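You operate a simulated robot arm through the tools that you are given. There is no shell and no other tool.

Carry out the task below with a simulated robot arm. There is one attempt and no reset: what you move stays moved.

## Task
Fit the sound ring, clamp the strainer cover and start the pump.
Fine: pump off while the strainer is open; cover shut and knob tight before the pump goes on; it stays running; the split ring stays. Dry hands at switches, buttons and plugs.

Only the result counts: the job must be done as asked and must still hold three seconds after the hand-in. Knocking over, shifting, dropping, spilling or breaking anything else fails it. Lids that push on must go on centred and level and be pressed home; caps that screw on are set level and turned clockwise until they are tight.

## Robot
A 7-joint arm with a two-finger parallel gripper, fixed in place. Base frame: the origin is at the foot of the arm, x ahead of it, y to its left, z up; the work surface is at about z = 860. Readings come in mm, degrees, newtons and seconds.
With the tool pointing down near the work surface it reaches from about 360 to 780 mm from the base axis. Its first joint turns from -166.0 to 166.0 degrees. Payload 3.91 kg.
Tool frame: the origin (TCP) lies between the finger pads and is the grasp point; the fingertips stand 30 mm ahead of it; z points along the fingers, y is the line along which they close. The gripper opens to 110 mm. The fingers are 20 mm wide and 10 mm thick; the gripper's body (48 by 112 mm) begins 55 mm behind the TCP.
Orientation is that of the tool frame in the base frame, as [roll, pitch, yaw] about the fixed x, y, z axes, in that order (R = Rz(yaw) Ry(pitch) Rx(roll)). With the fingers straight down and closing along the base's y, the tool's x points along the base's -x, its y along +y and its z along -z.

## Interface
- The arm moves only by the tool play_rows. Its argument "commands" is a list of rows, each a list of 7 numbers: the shift along the base's x, y, z in units of 300 mm (1.0 is 300 mm), then the turn, a rotation vector about the base's x, y, z in units of 120 degrees (1.0 is 120 degrees), then the opening, from 0 (shut) to 1 (fully open). In form: [[x, y, z, rx, ry, rz, jaw], ...]. A call has 1 to 20 rows; each row is the pose to reach, as a shift and turn from the pose commanded when the call began. A call with a number of a shift or a turn outside -1 to 1 is refused whole. A row lasts 0.2 s, in which the tool goes at most 50 mm and 8.6 degrees; a call with a longer step from one row to the next is refused whole, and so is a gripper value outside its range. Where a pose cannot be reached the arm comes as near as it can. A force on the tool above 40 N (or 10 N above the force at the start of the call, whichever is more), or a blocked arm, ends the call early, and 0.2 s more pass. The fingers move at their own pace (about 153 mm/s each) and stop on an object; they squeeze with about 43 N. The grip force told is the motor's: it shows also when the fingers shut on nothing. Time passes only in rows, and 0.2 s behind the last, so rows that repeat a pose let the fingers close. The reply holds the time, the measured pose of the TCP, the force on the tool along the base axes, the opening and the grip force, in the units named above and with some noise, with the torque about the TCP (base axes, N m) and any sound that the robot's microphone picked up, and new pictures: "pictures" is both (left out), scene, wrist or none.
- Cameras (640 x 400 px; columns grow to the right, rows downward): "scene" is fixed at [48.4, 649.9, 1658.5]; the picture's right is [-0.31, -0.95, 0.00], its down [-0.87, 0.28, -0.41] and it looks along [0.39, -0.13, -0.91] (base axes); focal length 248 px, centre (320, 200). "wrist" rides on the gripper at [77, 7, -114] in the tool frame; the picture's right is [-0.09, 1.00, 0.00], its down [-0.80, -0.07, -0.59] and it looks along [-0.59, -0.05, 0.80] (tool axes); focal length 270 px, centre (320, 200). There is no depth. A picture from a camera that has moved, and an enlarged one, comes with that camera's place and axes in the base frame and with its lens.
- slide_trunk(by): slides the trunk up (or, below 0, down) by that many mm; the arm rides with it, the base frame stays. It gives what a move gives, with no picture.
- zoom(camera, box): a new picture of the part [left, top, right, bottom] of that camera's present view, enlarged. It takes no simulated time.
- close_job(): hands the job in; it is judged then, once.

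Places have to be worked out from the pictures, the camera data and where the tool is seen. Open the gripper and draw the arm clear of the work before you hand the job in, unless the task says otherwise.

The tools are called after "Request:" by a JSON object that holds its "op" and its "data". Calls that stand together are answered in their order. play_rows: Moves the arm, as the interface text tells. Its arguments: {"type":"object","properties":{"commands":{"type":"array"},"pictures":{"type":"string","enum":["both","scene","wrist","none"]}},"required":["commands"]} The other tools are called the same way: slide_trunk (by) slides the trunk up or down; zoom (camera, box) takes an enlarged picture of a part of a camera's view; close_job () hands the job in.

At the start:

```text
time: 0.0
eef_pos: [356.6, 331.9, 1284.3]
tcp_rot: [180.0, 0.0, -180.0]
ft_force: [0.6, 0.1, 0.2]
torque: [-0.02, 0.0, -0.01]
grip_width: 109.8
grasp_force: 0.0
trunk travel left (down, up): [-575.0, 35.0]
```

scene: 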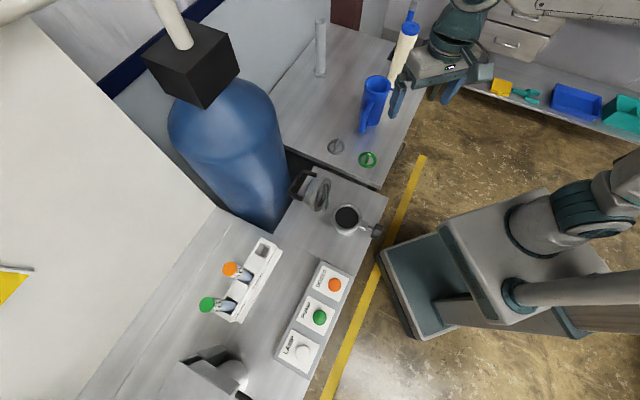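
wrist: 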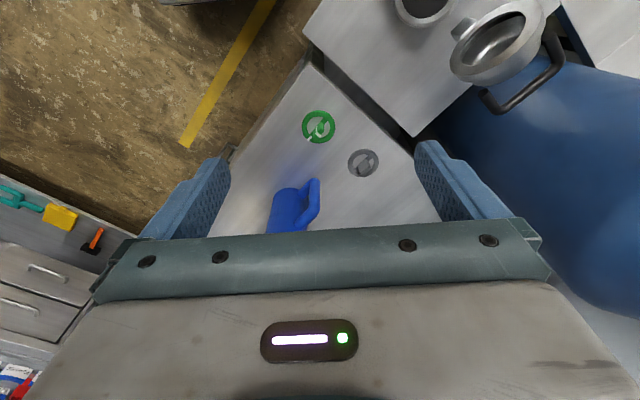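

The pictures show a strainer with an open hinged cover, two rings on the back bench, and a button panel. I'll zoom in to see the details.

Request:
{"op": "zoom", "data": {"camera": "scene", "box": [270, 120, 410, 260]}}

Request:
{"op": "zoom", "data": {"camera": "wrist", "box": [280, 80, 420, 200]}}

Request:
{"op": "zoom", "data": {"camera": "wrist", "box": [380, 0, 600, 130]}}

Request:
{"op": "zoom", "data": {"camera": "scene", "box": [180, 220, 380, 400]}}

```text
2.86 times, centred on (340, 190) of scene
camera zoom: at [48.4, 649.9, 1658.5], right [-0.31, -0.95, 0.0], down [-0.87, 0.28, -0.41], along [0.39, -0.13, -0.91], focal length 710 px, centre (263, 229)
```

zoom: 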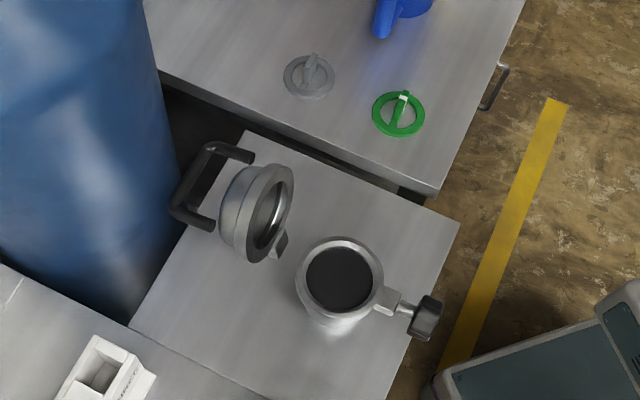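

```text
3.33 times, centred on (350, 140) of wrist
camera zoom: at [278.8, 339.0, 1398.9], right [0.09, 1.0, 0.0], down [0.8, -0.07, 0.59], along [0.59, -0.05, -0.8], focal length 901 px, centre (220, 400)
```

zoom: 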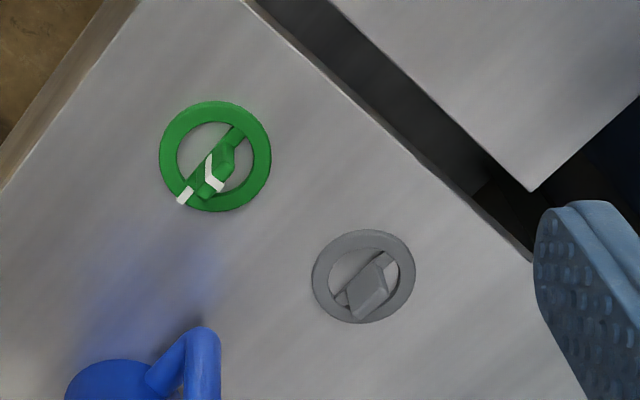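

```text
2.91 times, centred on (490, 65) of wrist
camera zoom: at [278.8, 339.0, 1398.9], right [0.09, 1.0, 0.0], down [0.8, -0.07, 0.59], along [0.59, -0.05, -0.8], focal length 786 px, centre (-174, 593)
```

zoom: 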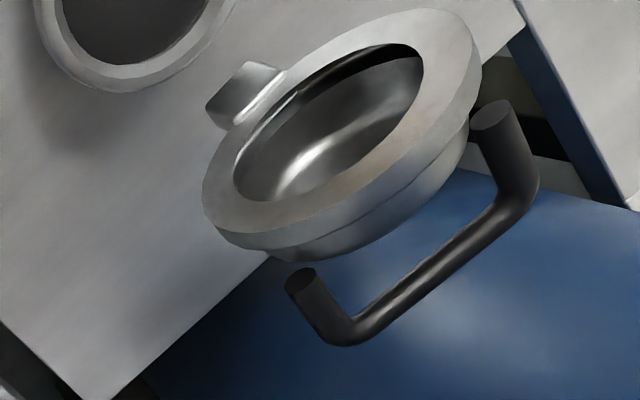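

```text
2.22 times, centred on (280, 310) of scene
camera zoom: at [48.4, 649.9, 1658.5], right [-0.31, -0.95, 0.0], down [-0.87, 0.28, -0.41], along [0.39, -0.13, -0.91], focal length 552 px, centre (409, -44)
```

zoom: 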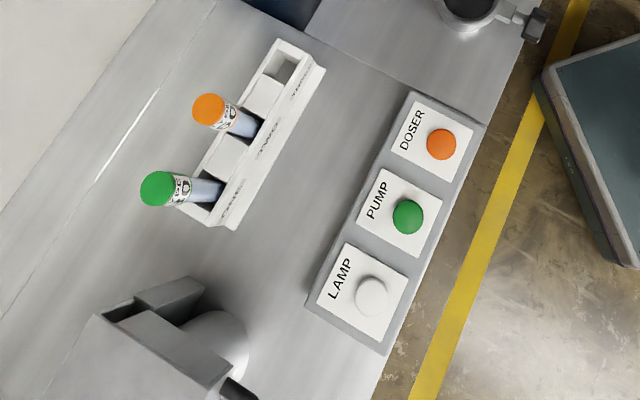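

The rings lie around (490, 318) and slightly beyond it. The pot is near (288, 477) and the PUMP button near (34, 651). I'll lower the tool toward the rings to look at them with the wrist camera.

Request:
{"op": "play_rows", "data": {"commands": [[0.03, 0, -0.14, 0, 0, 0, 1], [0.06, 0, -0.28, 0, 0, 0, 1], [0.09, 0, -0.42, 0, 0, 0, 1], [0.12, 0, -0.56, 0, 0, 0, 1], [0.15, 0, -0.7, 0, 0, 0, 1], [0.18, 0, -0.8, 0, 0, 0, 1], [0.2, 0, -0.85, 0, 0, 0, 1]]}}

```text
time: 1.6
eef_pos: [415.0, 330.8, 1029.8]
tcp_rot: [-180.0, -0.1, 180.0]
ft_force: [-0.1, -0.2, -0.2]
torque: [0.01, 0.01, 0.01]
grip_width: 110.4
grasp_force: 0.1
trunk travel left (down, up): [-575.0, 35.0]
camera wrist: at [338.9, 338.2, 1143.5], right [0.09, 1.0, 0.0], down [0.8, -0.07, 0.59], along [0.59, -0.05, -0.8], focal length 270 px, centre (320, 200)
```

scene: 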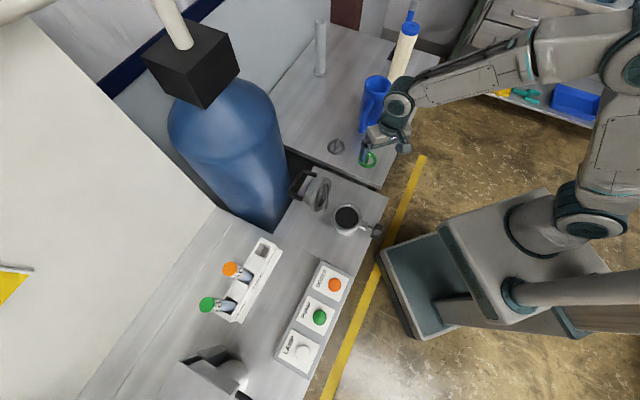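
wrist: 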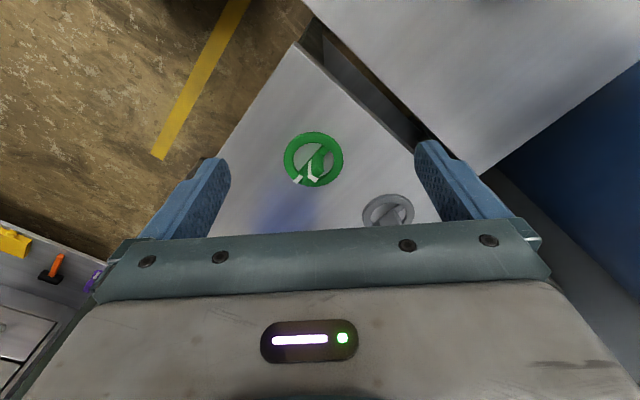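

Request:
{"op": "zoom", "data": {"camera": "wrist", "box": [260, 110, 430, 230]}}

Request:
{"op": "zoom", "data": {"camera": "wrist", "box": [270, 120, 350, 200]}}

Request:
{"op": "zoom", "data": {"camera": "wrist", "box": [350, 180, 430, 240]}}

```text
3.33 times, centred on (345, 170) of wrist
camera zoom: at [338.9, 338.2, 1143.5], right [0.09, 1.0, 0.0], down [0.8, -0.07, 0.59], along [0.59, -0.05, -0.8], focal length 901 px, centre (237, 300)
```

zoom: 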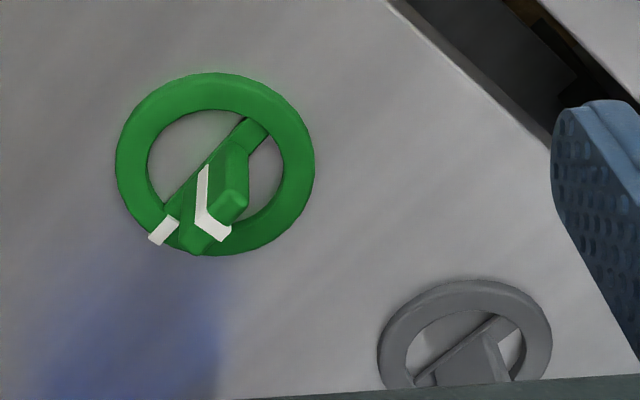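

```text
5.00 times, centred on (310, 160) of wrist
camera zoom: at [338.9, 338.2, 1143.5], right [0.09, 1.0, 0.0], down [0.8, -0.07, 0.59], along [0.59, -0.05, -0.8], focal length 1351 px, centre (370, 400)
```

zoom: 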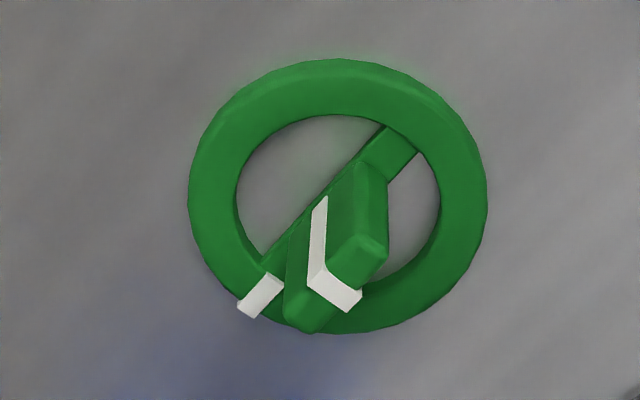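

```text
6.67 times, centred on (390, 210) of wrist
camera zoom: at [338.9, 338.2, 1143.5], right [0.09, 1.0, 0.0], down [0.8, -0.07, 0.59], along [0.59, -0.05, -0.8], focal length 1802 px, centre (-147, 133)
```

zoom: 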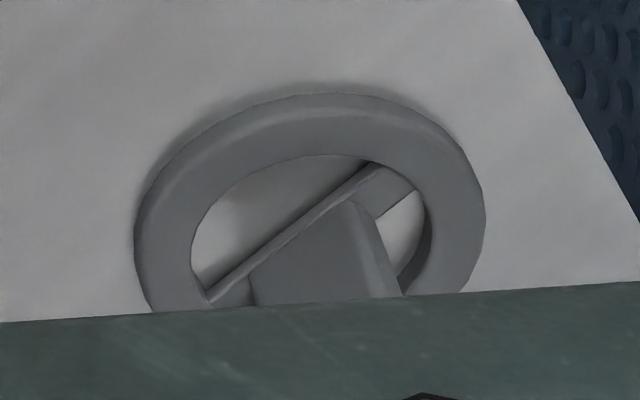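

The green ring carries white marks on its rim and tab. I need a closer look at the grey one, so I'll back off in x to see both rings whole.

Request:
{"op": "play_rows", "data": {"commands": [[-0.12, 0.05, 0, 0, 0, 0, 1], [-0.2, 0.1, -0.05, 0, 0, 0, 1]], "pictures": "wrist"}}

Request:
{"op": "zoom", "data": {"camera": "wrist", "box": [240, 60, 420, 180]}}

Request:
{"op": "zoom", "data": {"camera": "scene", "box": [310, 120, 400, 180]}}

```text
time: 2.2
eef_pos: [353.4, 362.5, 1016.3]
tcp_rot: [-179.9, 0.0, -179.9]
ft_force: [1.1, -0.3, -0.2]
torque: [-0.04, -0.05, -0.01]
grip_width: 110.1
grasp_force: 0.0
trunk travel left (down, up): [-575.0, 35.0]
camera wrist: at [277.4, 369.2, 1130.5], right [0.09, 1.0, 0.0], down [0.8, -0.07, 0.59], along [0.59, -0.05, -0.8], focal length 270 px, centre (320, 200)
```

wrist: 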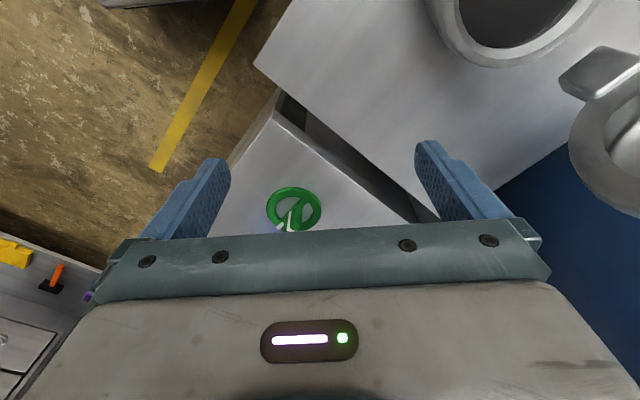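

```text
3.33 times, centred on (330, 120) of wrist
camera zoom: at [277.4, 369.2, 1130.5], right [0.09, 1.0, 0.0], down [0.8, -0.07, 0.59], along [0.59, -0.05, -0.8], focal length 901 px, centre (287, 467)
```

zoom: 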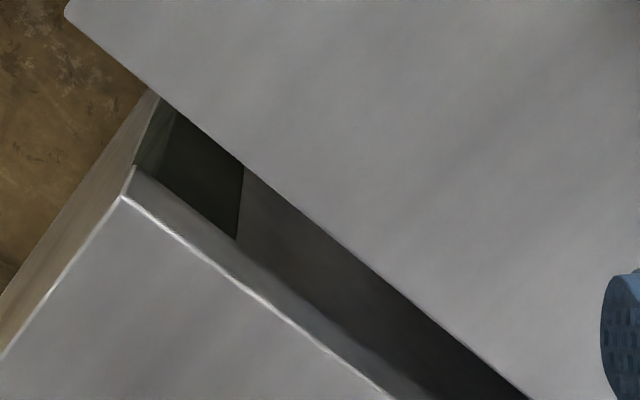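

```text
6.67 times, centred on (355, 150) of scene
camera zoom: at [48.4, 649.9, 1658.5], right [-0.31, -0.95, 0.0], down [-0.87, 0.28, -0.41], along [0.39, -0.13, -0.91], focal length 1656 px, centre (87, 533)
```

zoom: 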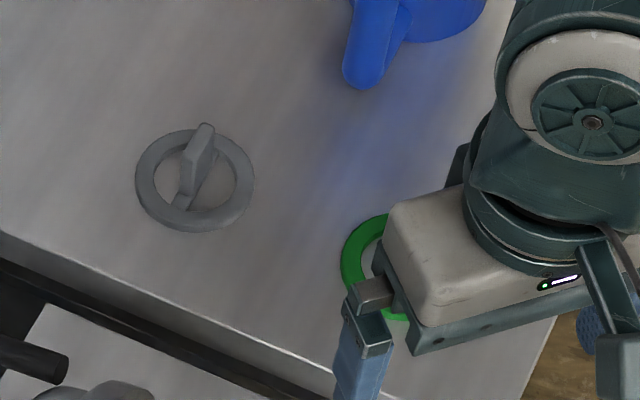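

The bottom of the wrist picture looks toward +x, so I need to move forward to see the grey ring, which I put near (578, 410).

Request:
{"op": "play_rows", "data": {"commands": [[0.12, 0.02, 0, 0, 0, 0, 1], [0.24, 0.04, 0, 0, 0, 0, 1], [0.36, 0.06, -0.02, 0, 0, 0, 1], [0.46, 0.08, -0.04, 0, 0, 0, 1]], "pictures": "wrist"}}

Request:
{"op": "zoom", "data": {"camera": "wrist", "box": [200, 80, 440, 240]}}

```text
time: 3.2
eef_pos: [494.7, 386.4, 1003.2]
tcp_rot: [-179.9, -0.1, -180.0]
ft_force: [0.3, -0.7, -0.6]
torque: [-0.02, 0.01, -0.02]
grip_width: 110.0
grasp_force: 0.0
trunk travel left (down, up): [-575.0, 35.0]
camera wrist: at [417.6, 392.2, 1118.3], right [0.09, 1.0, 0.0], down [0.8, -0.07, 0.59], along [0.59, -0.05, -0.8], focal length 270 px, centre (320, 200)
```

wrist: 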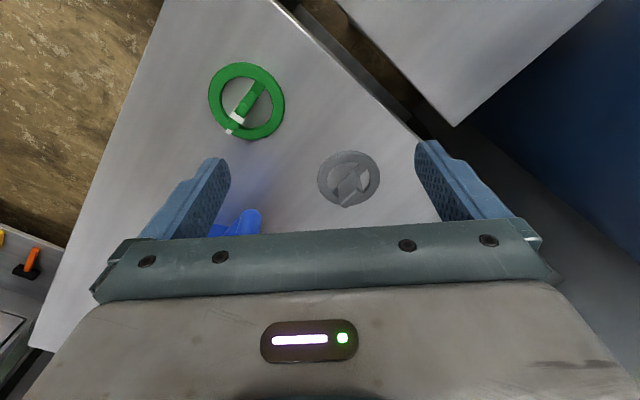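

```text
2.50 times, centred on (320, 160) of wrist
camera zoom: at [417.6, 392.2, 1118.3], right [0.09, 1.0, 0.0], down [0.8, -0.07, 0.59], along [0.59, -0.05, -0.8], focal length 676 px, centre (320, 300)
```

zoom: 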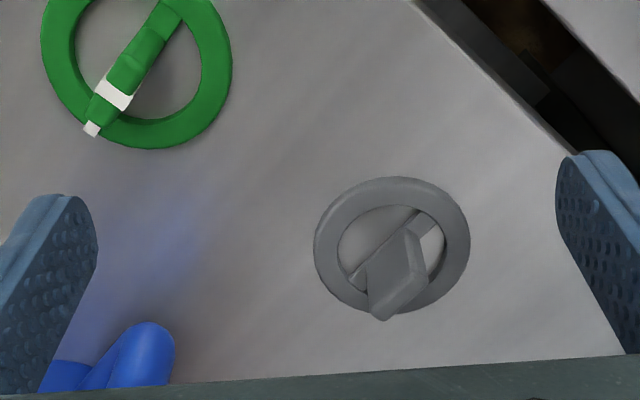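

Request:
{"op": "zoom", "data": {"camera": "wrist", "box": [305, 135, 395, 215]}}

Request:
{"op": "zoom", "data": {"camera": "wrist", "box": [200, 55, 300, 145]}}

```text
5.00 times, centred on (350, 175) of wrist
camera zoom: at [417.6, 392.2, 1118.3], right [0.09, 1.0, 0.0], down [0.8, -0.07, 0.59], along [0.59, -0.05, -0.8], focal length 1351 px, centre (170, 325)
```

zoom: 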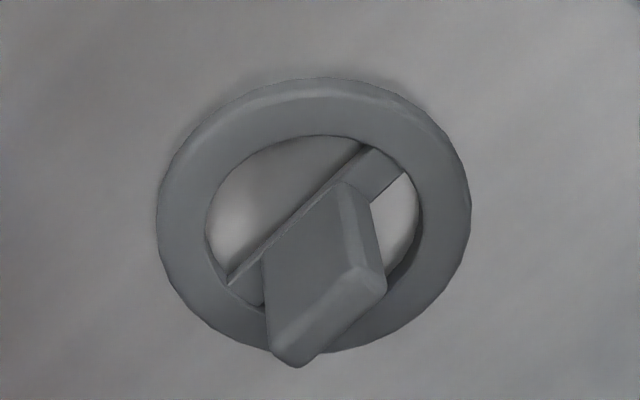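

```text
4.44 times, centred on (250, 100) of wrist
camera zoom: at [417.6, 392.2, 1118.3], right [0.09, 1.0, 0.0], down [0.8, -0.07, 0.59], along [0.59, -0.05, -0.8], focal length 1201 px, centre (631, 644)
```

zoom: 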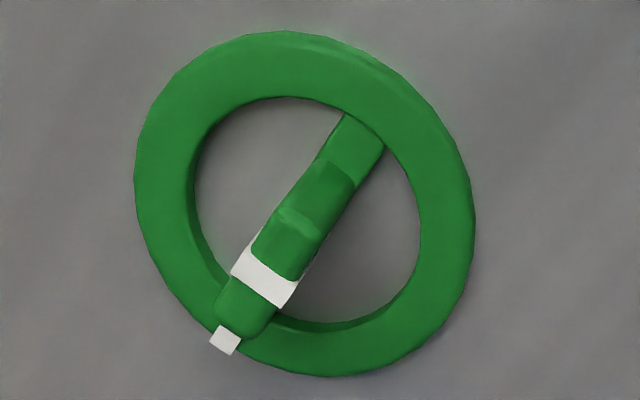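

The grey tab hides part of its rim on the +x side. I'll move further forward to see the grey ring from more directly above.

Request:
{"op": "play_rows", "data": {"commands": [[0.12, 0.02, 0, 0, 0, 0, 1], [0.24, 0.06, 0, 0, 0, 0, 1], [0.32, 0.1, 0, 0, 0, 0, 1]], "pictures": "wrist"}}

Request:
{"op": "zoom", "data": {"camera": "wrist", "box": [260, 30, 380, 130]}}

```text
time: 4.0
eef_pos: [589.5, 416.3, 1001.8]
tcp_rot: [-179.9, 0.1, -180.0]
ft_force: [0.8, -0.2, -1.0]
torque: [0.0, 0.02, -0.03]
grip_width: 109.7
grasp_force: 0.0
trunk travel left (down, up): [-575.0, 35.0]
camera wrist: at [512.9, 422.2, 1117.3], right [0.09, 1.0, 0.0], down [0.8, -0.07, 0.59], along [0.59, -0.05, -0.8], focal length 270 px, centre (320, 200)
```

wrist: 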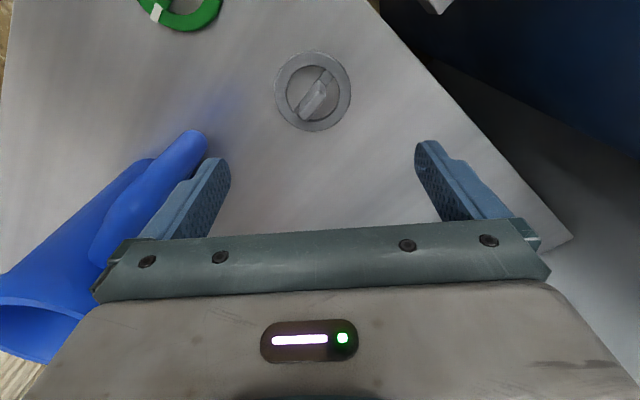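

```text
4.00 times, centred on (320, 80) of wrist
camera zoom: at [512.9, 422.2, 1117.3], right [0.09, 1.0, 0.0], down [0.8, -0.07, 0.59], along [0.59, -0.05, -0.8], focal length 1081 px, centre (320, 680)
```

zoom: 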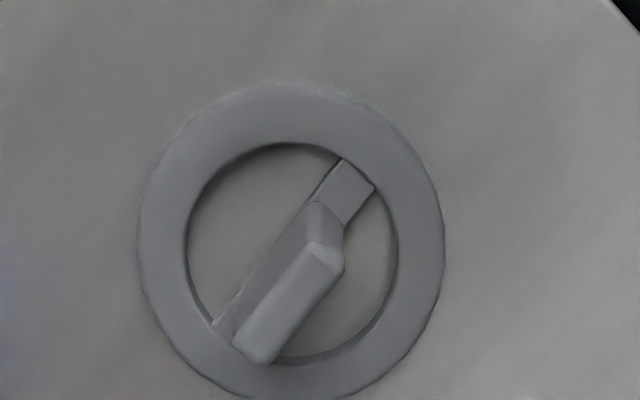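

The grey ring looks whole all round. I'll check the green ring's white mark from this angle too.

Request:
{"op": "zoom", "data": {"camera": "wrist", "box": [130, 0, 230, 40]}}

Request:
{"op": "zoom", "data": {"camera": "wrist", "box": [280, 50, 360, 130]}}

Request:
{"op": "zoom", "data": {"camera": "scene", "box": [345, 140, 390, 180]}}

Request:
{"op": "zoom", "data": {"camera": "scene", "box": [270, 150, 400, 250]}}

```text
6.40 times, centred on (180, 20) of wrist
camera zoom: at [512.9, 422.2, 1117.3], right [0.09, 1.0, 0.0], down [0.8, -0.07, 0.59], along [0.59, -0.05, -0.8], focal length 1730 px, centre (1216, 1352)
```

zoom: 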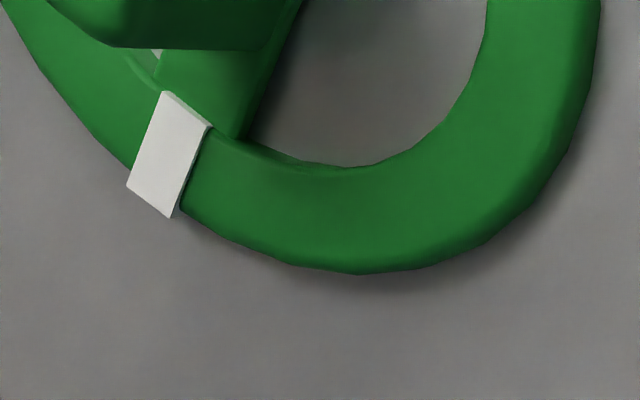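

```text
5.00 times, centred on (320, 90) of wrist
camera zoom: at [512.9, 422.2, 1117.3], right [0.09, 1.0, 0.0], down [0.8, -0.07, 0.59], along [0.59, -0.05, -0.8], focal length 1351 px, centre (320, 750)
```

zoom: 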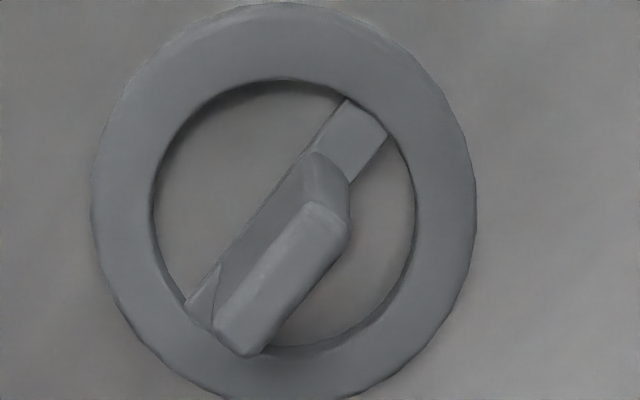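

```text
10.00 times, centred on (368, 160) of scene
camera zoom: at [48.4, 649.9, 1658.5], right [-0.31, -0.95, 0.0], down [-0.87, 0.28, -0.41], along [0.39, -0.13, -0.91], focal length 2483 px, centre (-155, 600)
```

zoom: 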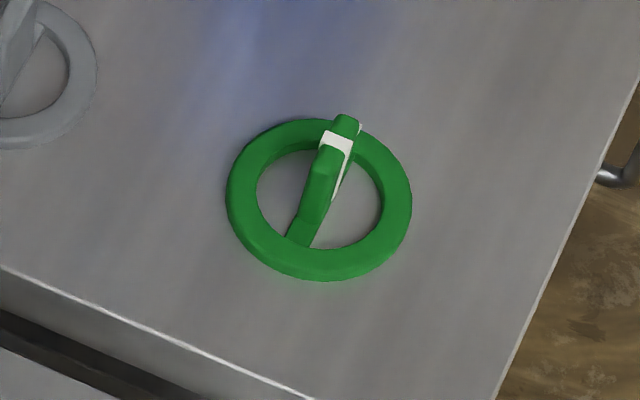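

```text
4.00 times, centred on (335, 200) of scene
camera zoom: at [48.4, 649.9, 1658.5], right [-0.31, -0.95, 0.0], down [-0.87, 0.28, -0.41], along [0.39, -0.13, -0.91], focal length 993 px, centre (260, 200)
```

zoom: 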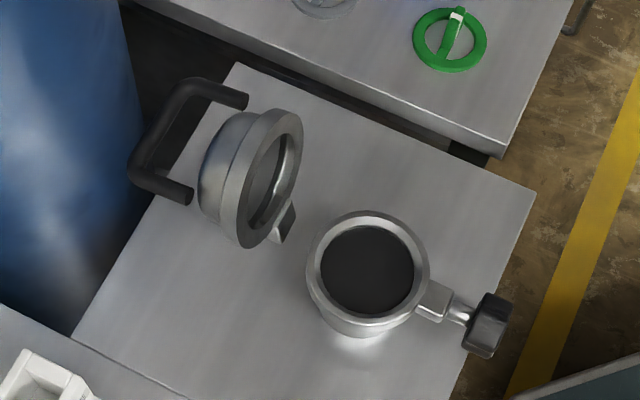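

The green ring carries a white break across its rim, so I take it as the split one. The grey ring at about (576, 410) is whole, with a tab about 40 mm tall. Next I'll rise and move over to inspect the strainer pot, cover and knob.

Request:
{"op": "play_rows", "data": {"commands": [[0, 0, 0.15, 0, 0, 0, 1], [-0.05, 0, 0.3, 0, 0, 0, 1], [-0.2, 0.0, 0.4, 0, 0, 0, 1], [-0.35, 0.03, 0.4, 0, 0, 0, 1], [-0.5, 0.06, 0.4, 0, 0, 0, 1], [-0.65, 0.1, 0.4, 0, 0, 0, 1], [-0.8, 0.14, 0.4, 0, 0, 0, 1], [-0.92, 0.18, 0.4, 0, 0, 0, 1], [-1.0, 0.2, 0.4, 0, 0, 0, 1]], "pictures": "both"}}

Request:
{"op": "zoom", "data": {"camera": "wrist", "box": [200, 0, 520, 200]}}

```text
refused: row 3 steps farther than a row can; nothing moved
```

```text
2.00 times, centred on (360, 100) of wrist
camera zoom: at [512.9, 422.2, 1117.3], right [0.09, 1.0, 0.0], down [0.8, -0.07, 0.59], along [0.59, -0.05, -0.8], focal length 541 px, centre (240, 400)
```

zoom: 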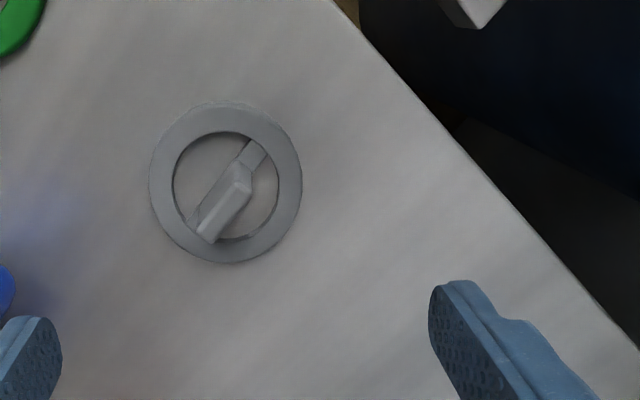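

The call was refused because one step was slightly too long, so I'll use smaller steps for the same move.

Request:
{"op": "play_rows", "data": {"commands": [[0, 0, 0.15, 0, 0, 0, 1], [-0.02, 0, 0.3, 0, 0, 0, 1], [-0.13, 0.0, 0.4, 0, 0, 0, 1], [-0.28, 0.02, 0.4, 0, 0, 0, 1], [-0.43, 0.05, 0.4, 0, 0, 0, 1], [-0.58, 0.08, 0.4, 0, 0, 0, 1], [-0.73, 0.12, 0.4, 0, 0, 0, 1], [-0.87, 0.16, 0.4, 0, 0, 0, 1], [-1.0, 0.2, 0.4, 0, 0, 0, 1]], "pictures": "both"}}

Request:
{"op": "zoom", "data": {"camera": "wrist", "box": [200, 0, 520, 200]}}

```text
time: 6.0
eef_pos: [287.3, 478.3, 1122.1]
tcp_rot: [180.0, 0.1, 180.0]
ft_force: [-0.7, -0.1, 1.0]
torque: [0.01, -0.03, 0.01]
grip_width: 110.1
grasp_force: 0.0
trunk travel left (down, up): [-575.0, 35.0]
camera wrist: at [211.1, 483.8, 1236.9], right [0.09, 1.0, 0.0], down [0.8, -0.07, 0.6], along [0.59, -0.05, -0.8], focal length 270 px, centre (320, 200)
```

scene: 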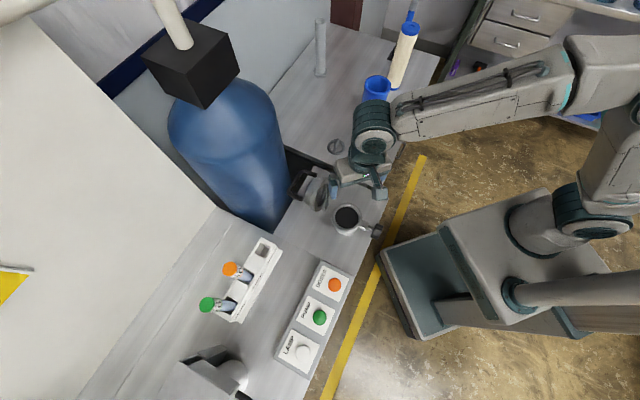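
wrist: 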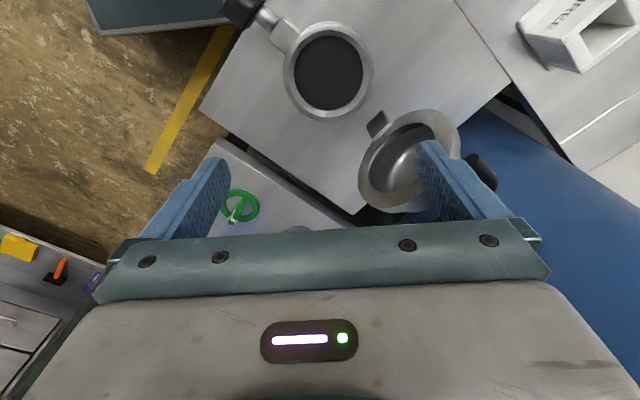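

```text
2.00 times, centred on (360, 100) of wrist
camera zoom: at [211.1, 483.8, 1236.9], right [0.09, 1.0, 0.0], down [0.8, -0.07, 0.6], along [0.59, -0.05, -0.8], focal length 541 px, centre (240, 400)
```

zoom: 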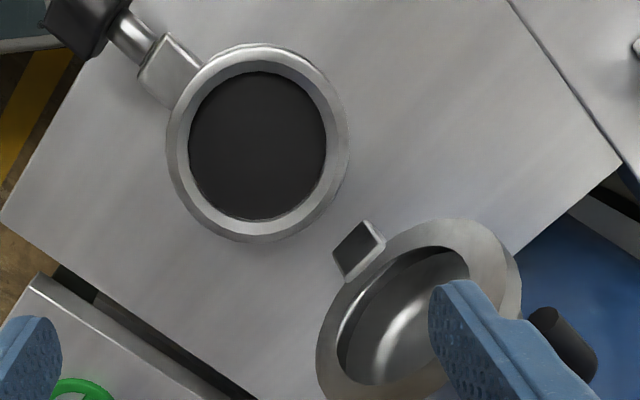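

The pot mouth shows a ledge and a dark inner disc. The cover seems tilted open with a lug near the pot. I'll move so the wrist camera sees the cover from above, without the fingers in the way.

Request:
{"op": "play_rows", "data": {"commands": [[0.13, 0.04, 0, 0, 0, 0, 1], [0.26, 0.08, 0, 0, 0, 0, 1], [0.38, 0.14, 0, 0, 0, 0, 1]], "pictures": "wrist"}}

Request:
{"op": "zoom", "data": {"camera": "wrist", "box": [220, 0, 480, 160]}}

```text
time: 6.8
eef_pos: [405.4, 520.5, 1120.9]
tcp_rot: [-179.9, 0.0, -179.9]
ft_force: [0.1, 0.2, -0.2]
torque: [0.0, 0.03, 0.0]
grip_width: 110.1
grasp_force: 0.0
trunk travel left (down, up): [-575.0, 35.0]
camera wrist: at [329.7, 525.6, 1235.6], right [0.09, 1.0, 0.0], down [0.8, -0.07, 0.59], along [0.59, -0.05, -0.8], focal length 270 px, centre (320, 200)
```

wrist: 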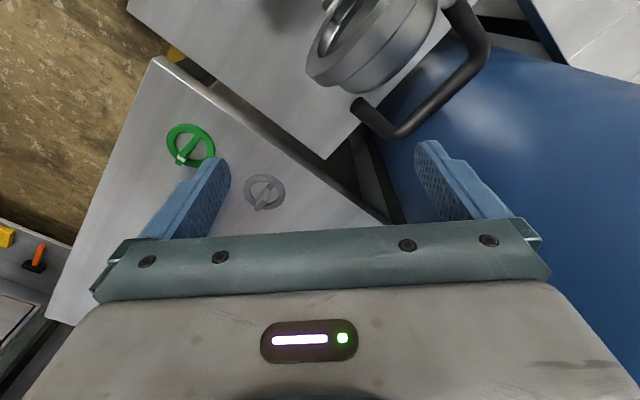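

```text
2.46 times, centred on (350, 80) of wrist
camera zoom: at [329.7, 525.6, 1235.6], right [0.09, 1.0, 0.0], down [0.8, -0.07, 0.59], along [0.59, -0.05, -0.8], focal length 665 px, centre (246, 495)
```

zoom: 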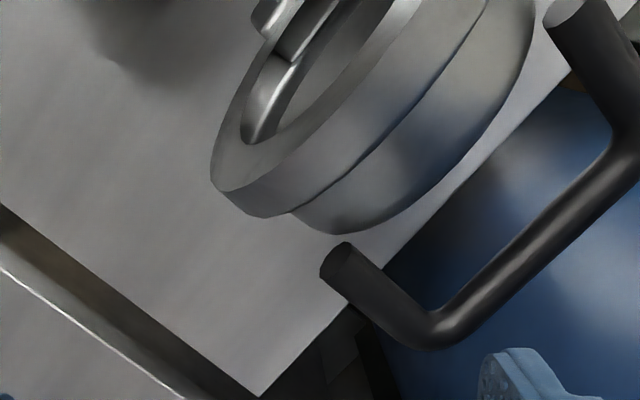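

The handle is part of the cover, and I can't yet tell how the cover is hinged. I'll yaw about -46° and tilt the tool so the wrist camera sees the pot and cover side-on from the left.

Request:
{"op": "play_rows", "data": {"commands": [[-0.07, 0.04, 0, -0.0125, -0.0295, -0.0468, 1], [-0.14, 0.08, 0, -0.025, -0.059, -0.0936, 1], [-0.21, 0.12, 0, -0.0375, -0.0886, -0.1404, 1], [-0.28, 0.16, 0, -0.05, -0.118, -0.187, 1], [-0.35, 0.2, 0, -0.0626, -0.1477, -0.234, 1], [-0.42, 0.24, 0, -0.0752, -0.1772, -0.2807, 1], [-0.49, 0.28, 0, -0.0877, -0.2068, -0.3275, 1], [-0.56, 0.3, 0, -0.1002, -0.2363, -0.3743, 1]], "pictures": "both"}}

```text
time: 8.6
eef_pos: [234.8, 611.6, 1121.4]
tcp_rot: [180.0, 30.1, 133.9]
ft_force: [-0.6, -0.7, -0.5]
torque: [-0.02, 0.0, -0.01]
grip_width: 110.3
grasp_force: 0.0
trunk travel left (down, up): [-575.0, 35.0]
camera wrist: at [154.3, 703.3, 1182.6], right [0.77, 0.64, 0.04], down [0.22, -0.33, 0.92], along [0.6, -0.7, -0.4], focal length 270 px, centre (320, 200)
```

scene: 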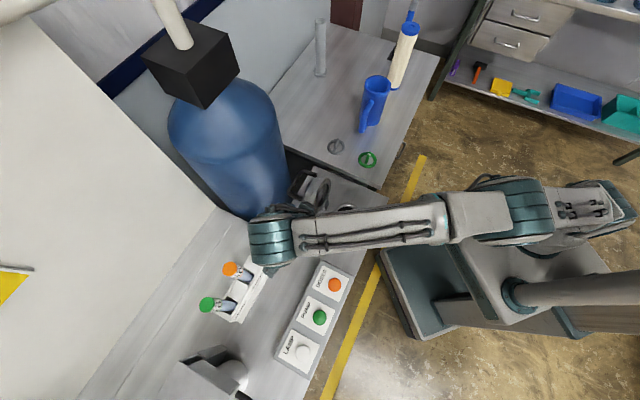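
wrist: 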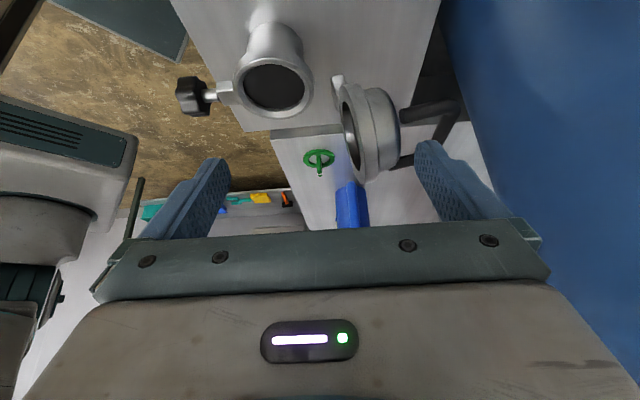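

Request:
{"op": "zoom", "data": {"camera": "wrist", "box": [170, 0, 470, 190]}}

Request:
{"op": "zoom", "data": {"camera": "wrist", "box": [300, 50, 480, 190]}}

```text
2.11 times, centred on (320, 95) of wrist
camera zoom: at [154.3, 703.3, 1182.6], right [0.77, 0.64, 0.04], down [0.22, -0.33, 0.92], along [0.6, -0.7, -0.4], focal length 569 px, centre (320, 421)
```

zoom: 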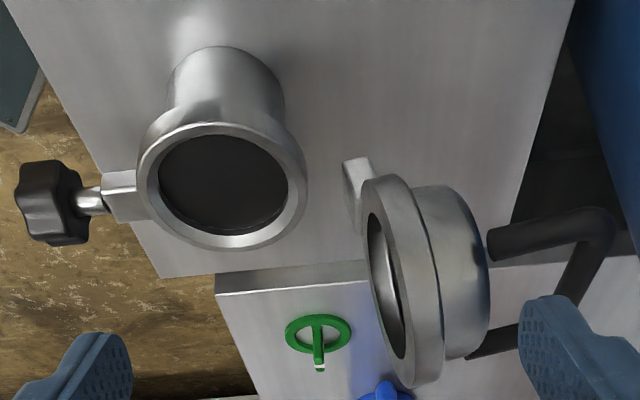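

```text
2.86 times, centred on (390, 120) of wrist
camera zoom: at [154.3, 703.3, 1182.6], right [0.77, 0.64, 0.04], down [0.22, -0.33, 0.92], along [0.6, -0.7, -0.4], focal length 772 px, centre (120, 429)
```

zoom: 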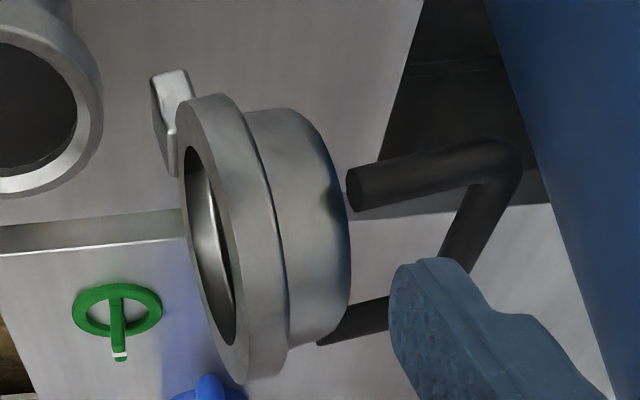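

In this view (upside down) the cover stands near vertical on a hinge lug at about (330, 541, 942). The pot axis is near (275, 487) with its mouth at z≈930, and the knob's axis runs horizontally outward. I'll zoom on the knob and the mouth for detail.

Request:
{"op": "zoom", "data": {"camera": "wrist", "box": [165, 30, 325, 130]}}

Request:
{"op": "zoom", "data": {"camera": "wrist", "box": [225, 50, 325, 125]}}

Request:
{"op": "zoom", "data": {"camera": "wrist", "box": [170, 65, 240, 125]}}

```text
4.00 times, centred on (245, 80) of wrist
camera zoom: at [154.3, 703.3, 1182.6], right [0.77, 0.64, 0.04], down [0.22, -0.33, 0.92], along [0.6, -0.7, -0.4], focal length 1081 px, centre (620, 680)
```

zoom: 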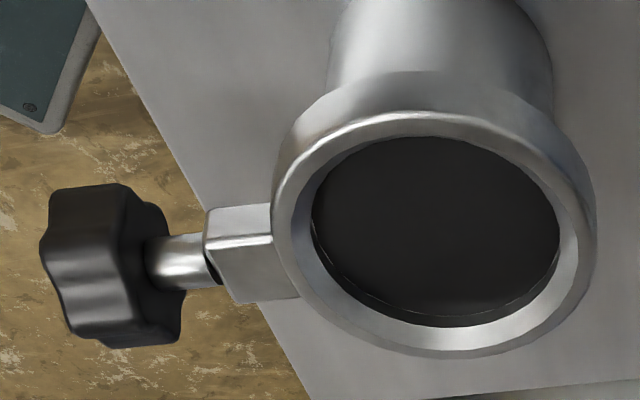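

```text
5.33 times, centred on (275, 88) of wrist
camera zoom: at [154.3, 703.3, 1182.6], right [0.77, 0.64, 0.04], down [0.22, -0.33, 0.92], along [0.6, -0.7, -0.4], focal length 1442 px, centre (560, 800)
```

zoom: 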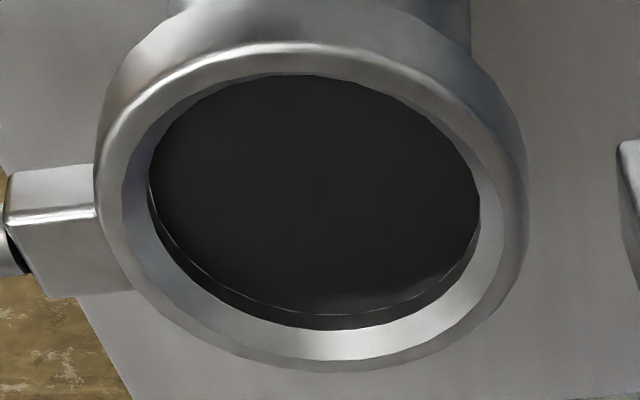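

```text
6.67 times, centred on (205, 95) of wrist
camera zoom: at [154.3, 703.3, 1182.6], right [0.77, 0.64, 0.04], down [0.22, -0.33, 0.92], along [0.6, -0.7, -0.4], focal length 1802 px, centre (1087, 900)
```

zoom: 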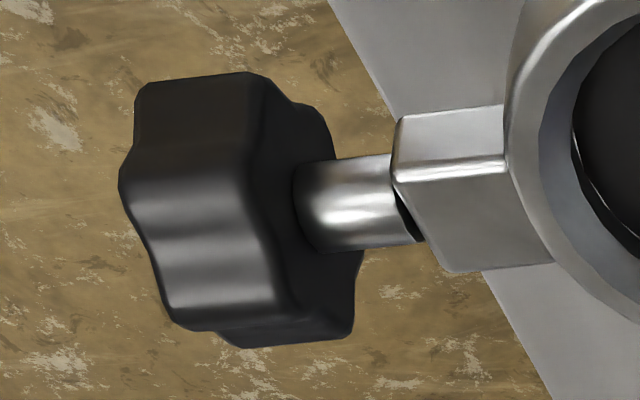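

The knob turns about a horizontal radial axis, and the mouth has a shallow recess for the ring. I'll rise, remove the tilt and go over to the grey ring, keeping yaw near -46°.

Request:
{"op": "play_rows", "data": {"commands": [[0, 0, 0.15, 0, 0, 0, 1], [0.03, -0.02, 0.28, 0.036, 0.0348, 0, 1], [0.15, -0.08, 0.3, 0.072, 0.0695, 0, 1], [0.28, -0.15, 0.3, 0.108, 0.1043, 0, 1], [0.41, -0.22, 0.3, 0.1438, 0.139, 0, 1], [0.54, -0.29, 0.3, 0.1798, 0.1738, 0, 1], [0.67, -0.36, 0.3, 0.1798, 0.1738, 0, 1], [0.8, -0.43, 0.28, 0.1798, 0.1738, 0, 1], [0.93, -0.5, 0.2, 0.1798, 0.1738, 0, 1], [1.0, -0.56, 0.08, 0.1798, 0.1738, 0, 1], [1.0, -0.6, -0.06, 0.1798, 0.1738, 0, 1]], "pictures": "wrist"}}

```text
refused: row 9 steps farther than a row can; nothing moved
```

One step was just over 50 mm, so I'll shorten it.

Request:
{"op": "play_rows", "data": {"commands": [[0, 0, 0.15, 0, 0, 0, 1], [0.03, -0.02, 0.28, 0.036, 0.0348, 0, 1], [0.15, -0.08, 0.3, 0.072, 0.0695, 0, 1], [0.28, -0.15, 0.3, 0.108, 0.1043, 0, 1], [0.41, -0.22, 0.3, 0.1438, 0.139, 0, 1], [0.54, -0.29, 0.3, 0.1798, 0.1738, 0, 1], [0.67, -0.36, 0.3, 0.1798, 0.1738, 0, 1], [0.8, -0.43, 0.28, 0.1798, 0.1738, 0, 1], [0.92, -0.49, 0.22, 0.1798, 0.1738, 0, 1], [1.0, -0.55, 0.12, 0.1798, 0.1738, 0, 1], [1.0, -0.6, -0.02, 0.1798, 0.1738, 0, 1]], "pictures": "wrist"}}

```text
time: 11.0
eef_pos: [534.0, 428.2, 1118.5]
tcp_rot: [179.9, 0.0, 134.1]
ft_force: [0.2, 0.5, 0.5]
torque: [-0.01, 0.0, -0.03]
grip_width: 110.1
grasp_force: 0.0
trunk travel left (down, up): [-575.0, 35.0]
camera wrist: at [486.4, 488.0, 1233.3], right [0.78, 0.63, 0.0], down [0.51, -0.63, 0.59], along [0.37, -0.46, -0.8], focal length 270 px, centre (320, 200)
```

wrist: 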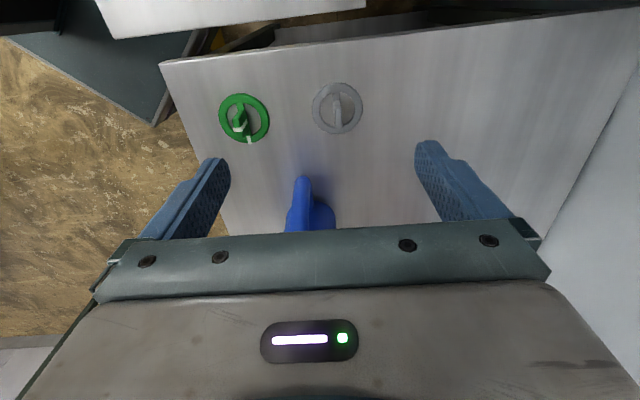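

The grey ring is now seen almost squarely. I'll zoom to fix its centre and tab direction.

Request:
{"op": "zoom", "data": {"camera": "wrist", "box": [298, 78, 378, 138]}}

Request:
{"op": "zoom", "data": {"camera": "scene", "box": [310, 120, 370, 170]}}

```text
6.67 times, centred on (338, 108) of wrist
camera zoom: at [486.4, 488.0, 1233.3], right [0.78, 0.63, 0.0], down [0.51, -0.63, 0.59], along [0.37, -0.46, -0.8], focal length 1802 px, centre (200, 813)
```

zoom: 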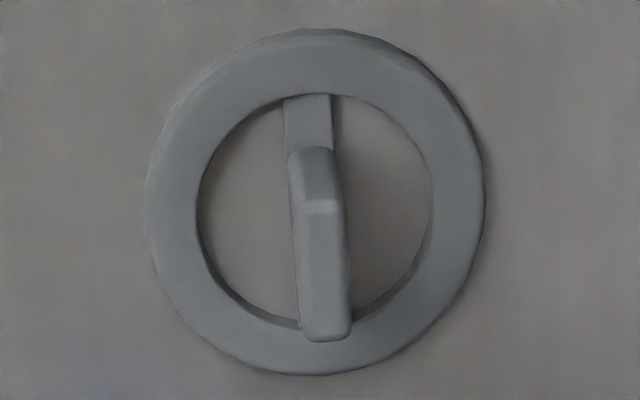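

```text
8.00 times, centred on (340, 145) of scene
camera zoom: at [48.4, 649.9, 1658.5], right [-0.31, -0.95, 0.0], down [-0.87, 0.28, -0.41], along [0.39, -0.13, -0.91], focal length 1987 px, centre (160, 640)
```

zoom: 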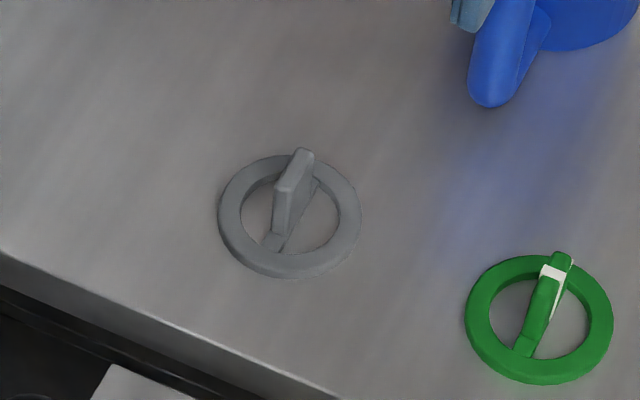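

The ring is at about (577, 412), and its tab lines up with the present yaw. I'll move over it and come down to about 100 mm above the bench to check alignment.

Request:
{"op": "play_rows", "data": {"commands": [[0.1, -0.03, 0, 0, 0, 0, 1], [0.143, -0.053, -0.1, 0, 0, 0, 0.7], [0.143, -0.053, -0.25, 0, 0, 0, 0.6], [0.143, -0.053, -0.4, 0, 0, 0, 0.6], [0.143, -0.053, -0.5, 0, 0, 0, 0.6]], "pictures": "both"}}

Request:
{"op": "zoom", "data": {"camera": "wrist", "box": [240, 80, 400, 180]}}

Request:
{"op": "zoom", "data": {"camera": "scene", "box": [290, 80, 430, 170]}}

```text
time: 12.2
eef_pos: [577.8, 413.7, 967.0]
tcp_rot: [-180.0, 0.0, 134.0]
ft_force: [-0.7, -0.2, -0.4]
torque: [-0.02, 0.0, -0.02]
grip_width: 65.9
grasp_force: 0.0
trunk travel left (down, up): [-575.0, 35.0]
camera wrist: at [530.7, 472.1, 1081.8], right [0.78, 0.63, 0.0], down [0.51, -0.63, 0.59], along [0.37, -0.46, -0.8], focal length 270 px, centre (320, 200)
```

scene: 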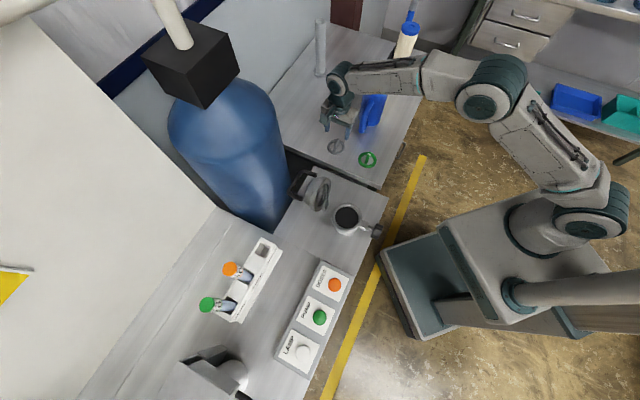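
wrist: 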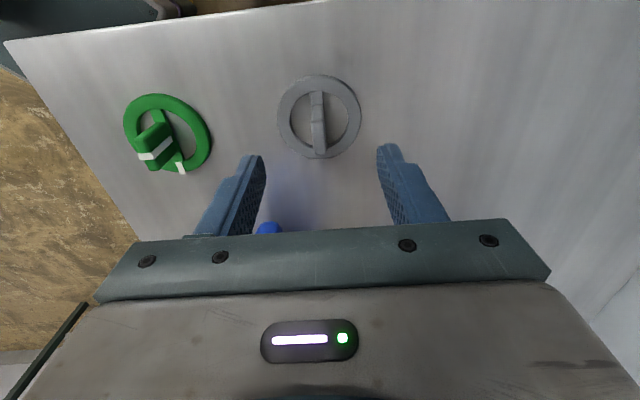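

```text
4.00 times, centred on (320, 130) of wrist
camera zoom: at [530.7, 472.1, 1081.8], right [0.78, 0.63, 0.0], down [0.51, -0.63, 0.59], along [0.37, -0.46, -0.8], focal length 1081 px, centre (320, 480)
```

zoom: 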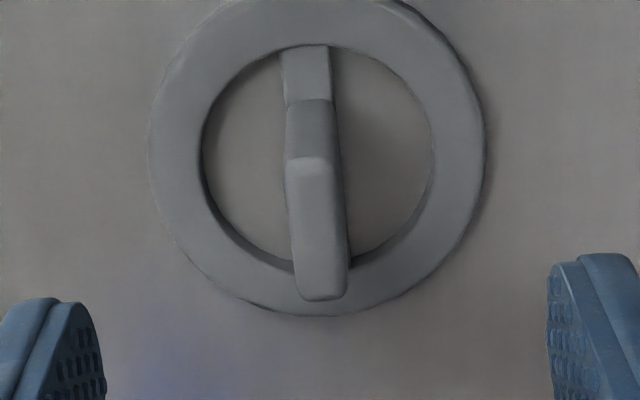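

```text
4.44 times, centred on (360, 125) of scene
camera zoom: at [48.4, 649.9, 1658.5], right [-0.31, -0.95, 0.0], down [-0.87, 0.28, -0.41], along [0.39, -0.13, -0.91], focal length 1104 px, centre (142, 533)
```

zoom: 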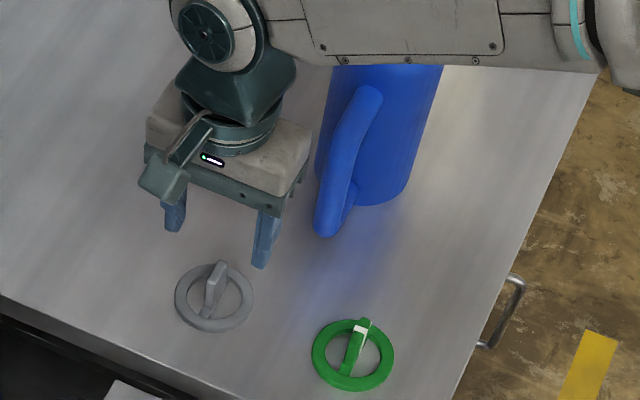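

The tab is centred under the fingers within about 1 mm, its top is at z≈905, and its direction matches. I'll go down so the fingertips overlap the tab by about 22 mm, and grip.

Request:
{"op": "play_rows", "data": {"commands": [[0, 0, -0.08, 0, 0, 0, 0.45], [0, 0, -0.14, 0, 0, 0, 0.4], [0, 0, -0.183, 0, 0, 0, 0.4], [0, 0, -0.183, 0, 0, 0, 0.4]], "pictures": "wrist"}}

Request:
{"op": "zoom", "data": {"camera": "scene", "box": [310, 80, 430, 170]}}

```text
time: 13.2
eef_pos: [577.9, 414.3, 912.4]
tcp_rot: [179.9, 0.0, 134.1]
ft_force: [0.3, 0.4, -0.3]
torque: [0.0, 0.0, -0.02]
grip_width: 43.8
grasp_force: 0.0
trunk travel left (down, up): [-575.0, 35.0]
camera wrist: at [530.0, 472.9, 1027.1], right [0.78, 0.63, 0.0], down [0.51, -0.62, 0.59], along [0.37, -0.46, -0.8], focal length 270 px, centre (320, 200)
```

wrist: 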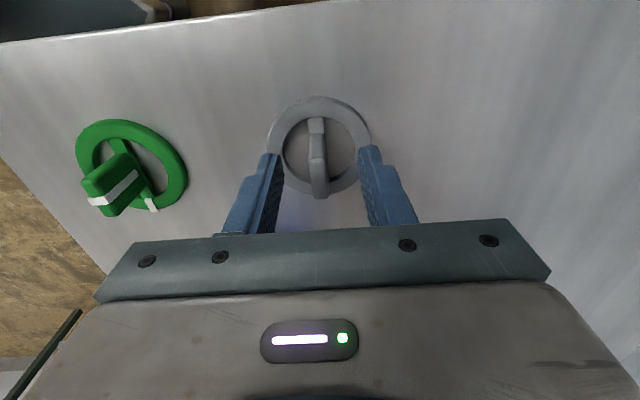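

```text
4.44 times, centred on (370, 125) of scene
camera zoom: at [48.4, 649.9, 1658.5], right [-0.31, -0.95, 0.0], down [-0.87, 0.28, -0.41], along [0.39, -0.13, -0.91], focal length 1104 px, centre (98, 533)
```

zoom: 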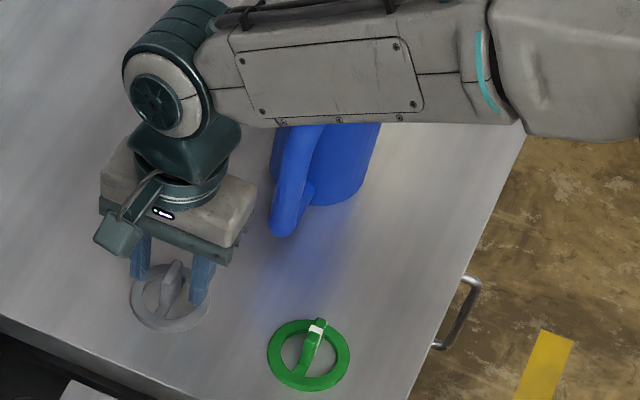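

The tab stands between the fingers with no contact so far, so I'll close on it.

Request:
{"op": "play_rows", "data": {"commands": [[0, 0, 0, 0, 0, 0, 0.2], [0, 0, 0, 0, 0, 0, 0.05], [0, 0, 0, 0, 0, 0, 0], [0, 0, 0, 0, 0, 0, 0]], "pictures": "wrist"}}

Request:
{"op": "zoom", "data": {"camera": "wrist", "box": [240, 80, 400, 220]}}

```text
time: 14.2
eef_pos: [577.0, 413.4, 912.7]
tcp_rot: [-180.0, 0.1, 134.1]
ft_force: [0.2, 0.3, -0.2]
torque: [0.03, 0.01, 0.04]
grip_width: 8.6
grasp_force: 43.1
trunk travel left (down, up): [-575.0, 35.0]
camera wrist: at [530.1, 472.9, 1027.4], right [0.78, 0.63, 0.0], down [0.51, -0.62, 0.59], along [0.37, -0.46, -0.8], focal length 270 px, centre (320, 200)
```

wrist: 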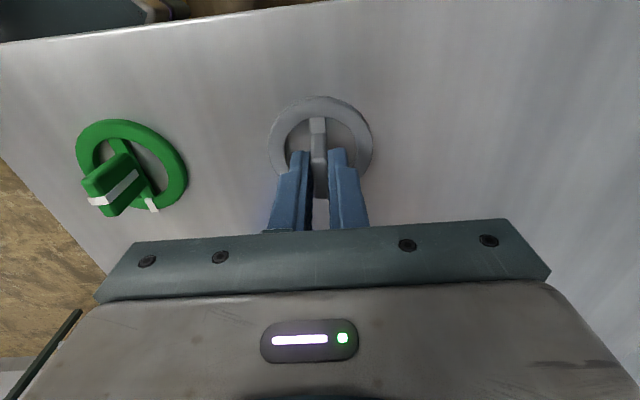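

```text
2.86 times, centred on (320, 150) of wrist
camera zoom: at [530.1, 472.9, 1027.4], right [0.78, 0.63, 0.0], down [0.51, -0.62, 0.59], along [0.37, -0.46, -0.8], focal length 772 px, centre (320, 343)
```

zoom: 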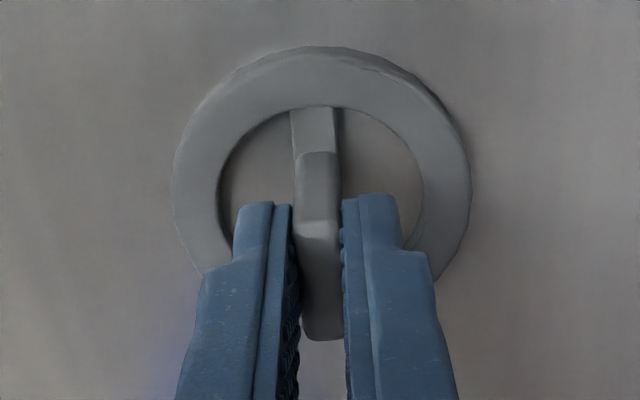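

The ring is gripped (8.6 mm, 43 N) and centred on the tool. I'll lift straight up to z≈1150 to clear the cover, then travel over to the pot.

Request:
{"op": "play_rows", "data": {"commands": [[0, 0, 0.03, 0, 0, 0, 0], [0, 0, 0.12, 0, 0, 0, 0], [0, 0, 0.25, 0, 0, 0, 0], [0, 0, 0.4, 0, 0, 0, 0], [0, 0, 0.55, 0, 0, 0, 0], [0, 0, 0.7, 0, 0, 0, 0], [0, 0, 0.8, 0, 0, 0, 0], [0, 0, 0.8, 0, 0, 0, 0]], "pictures": "both"}}

```text
time: 16.0
eef_pos: [578.4, 411.3, 1152.7]
tcp_rot: [-180.0, 0.0, 134.0]
ft_force: [0.3, 0.5, -0.8]
torque: [-0.01, -0.02, -0.03]
grip_width: 8.7
grasp_force: 42.3
trunk travel left (down, up): [-575.0, 35.0]
camera wrist: at [531.0, 471.3, 1267.7], right [0.78, 0.63, 0.0], down [0.51, -0.62, 0.59], along [0.37, -0.46, -0.8], focal length 270 px, centre (320, 200)
```

scene: 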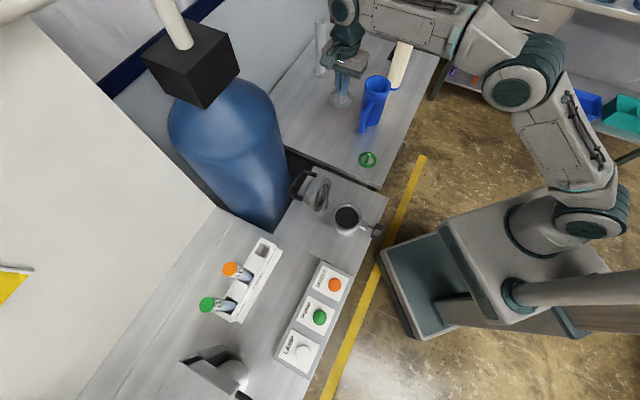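
wrist: 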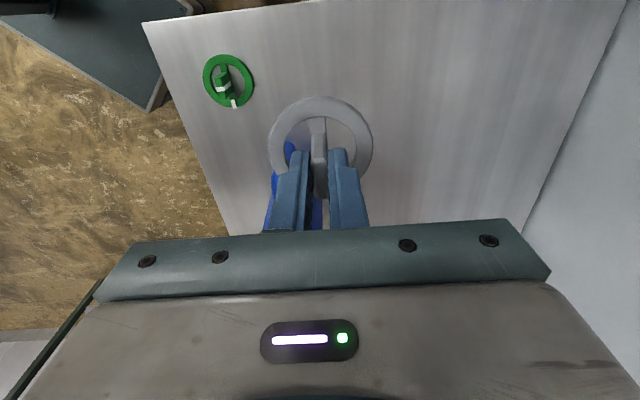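

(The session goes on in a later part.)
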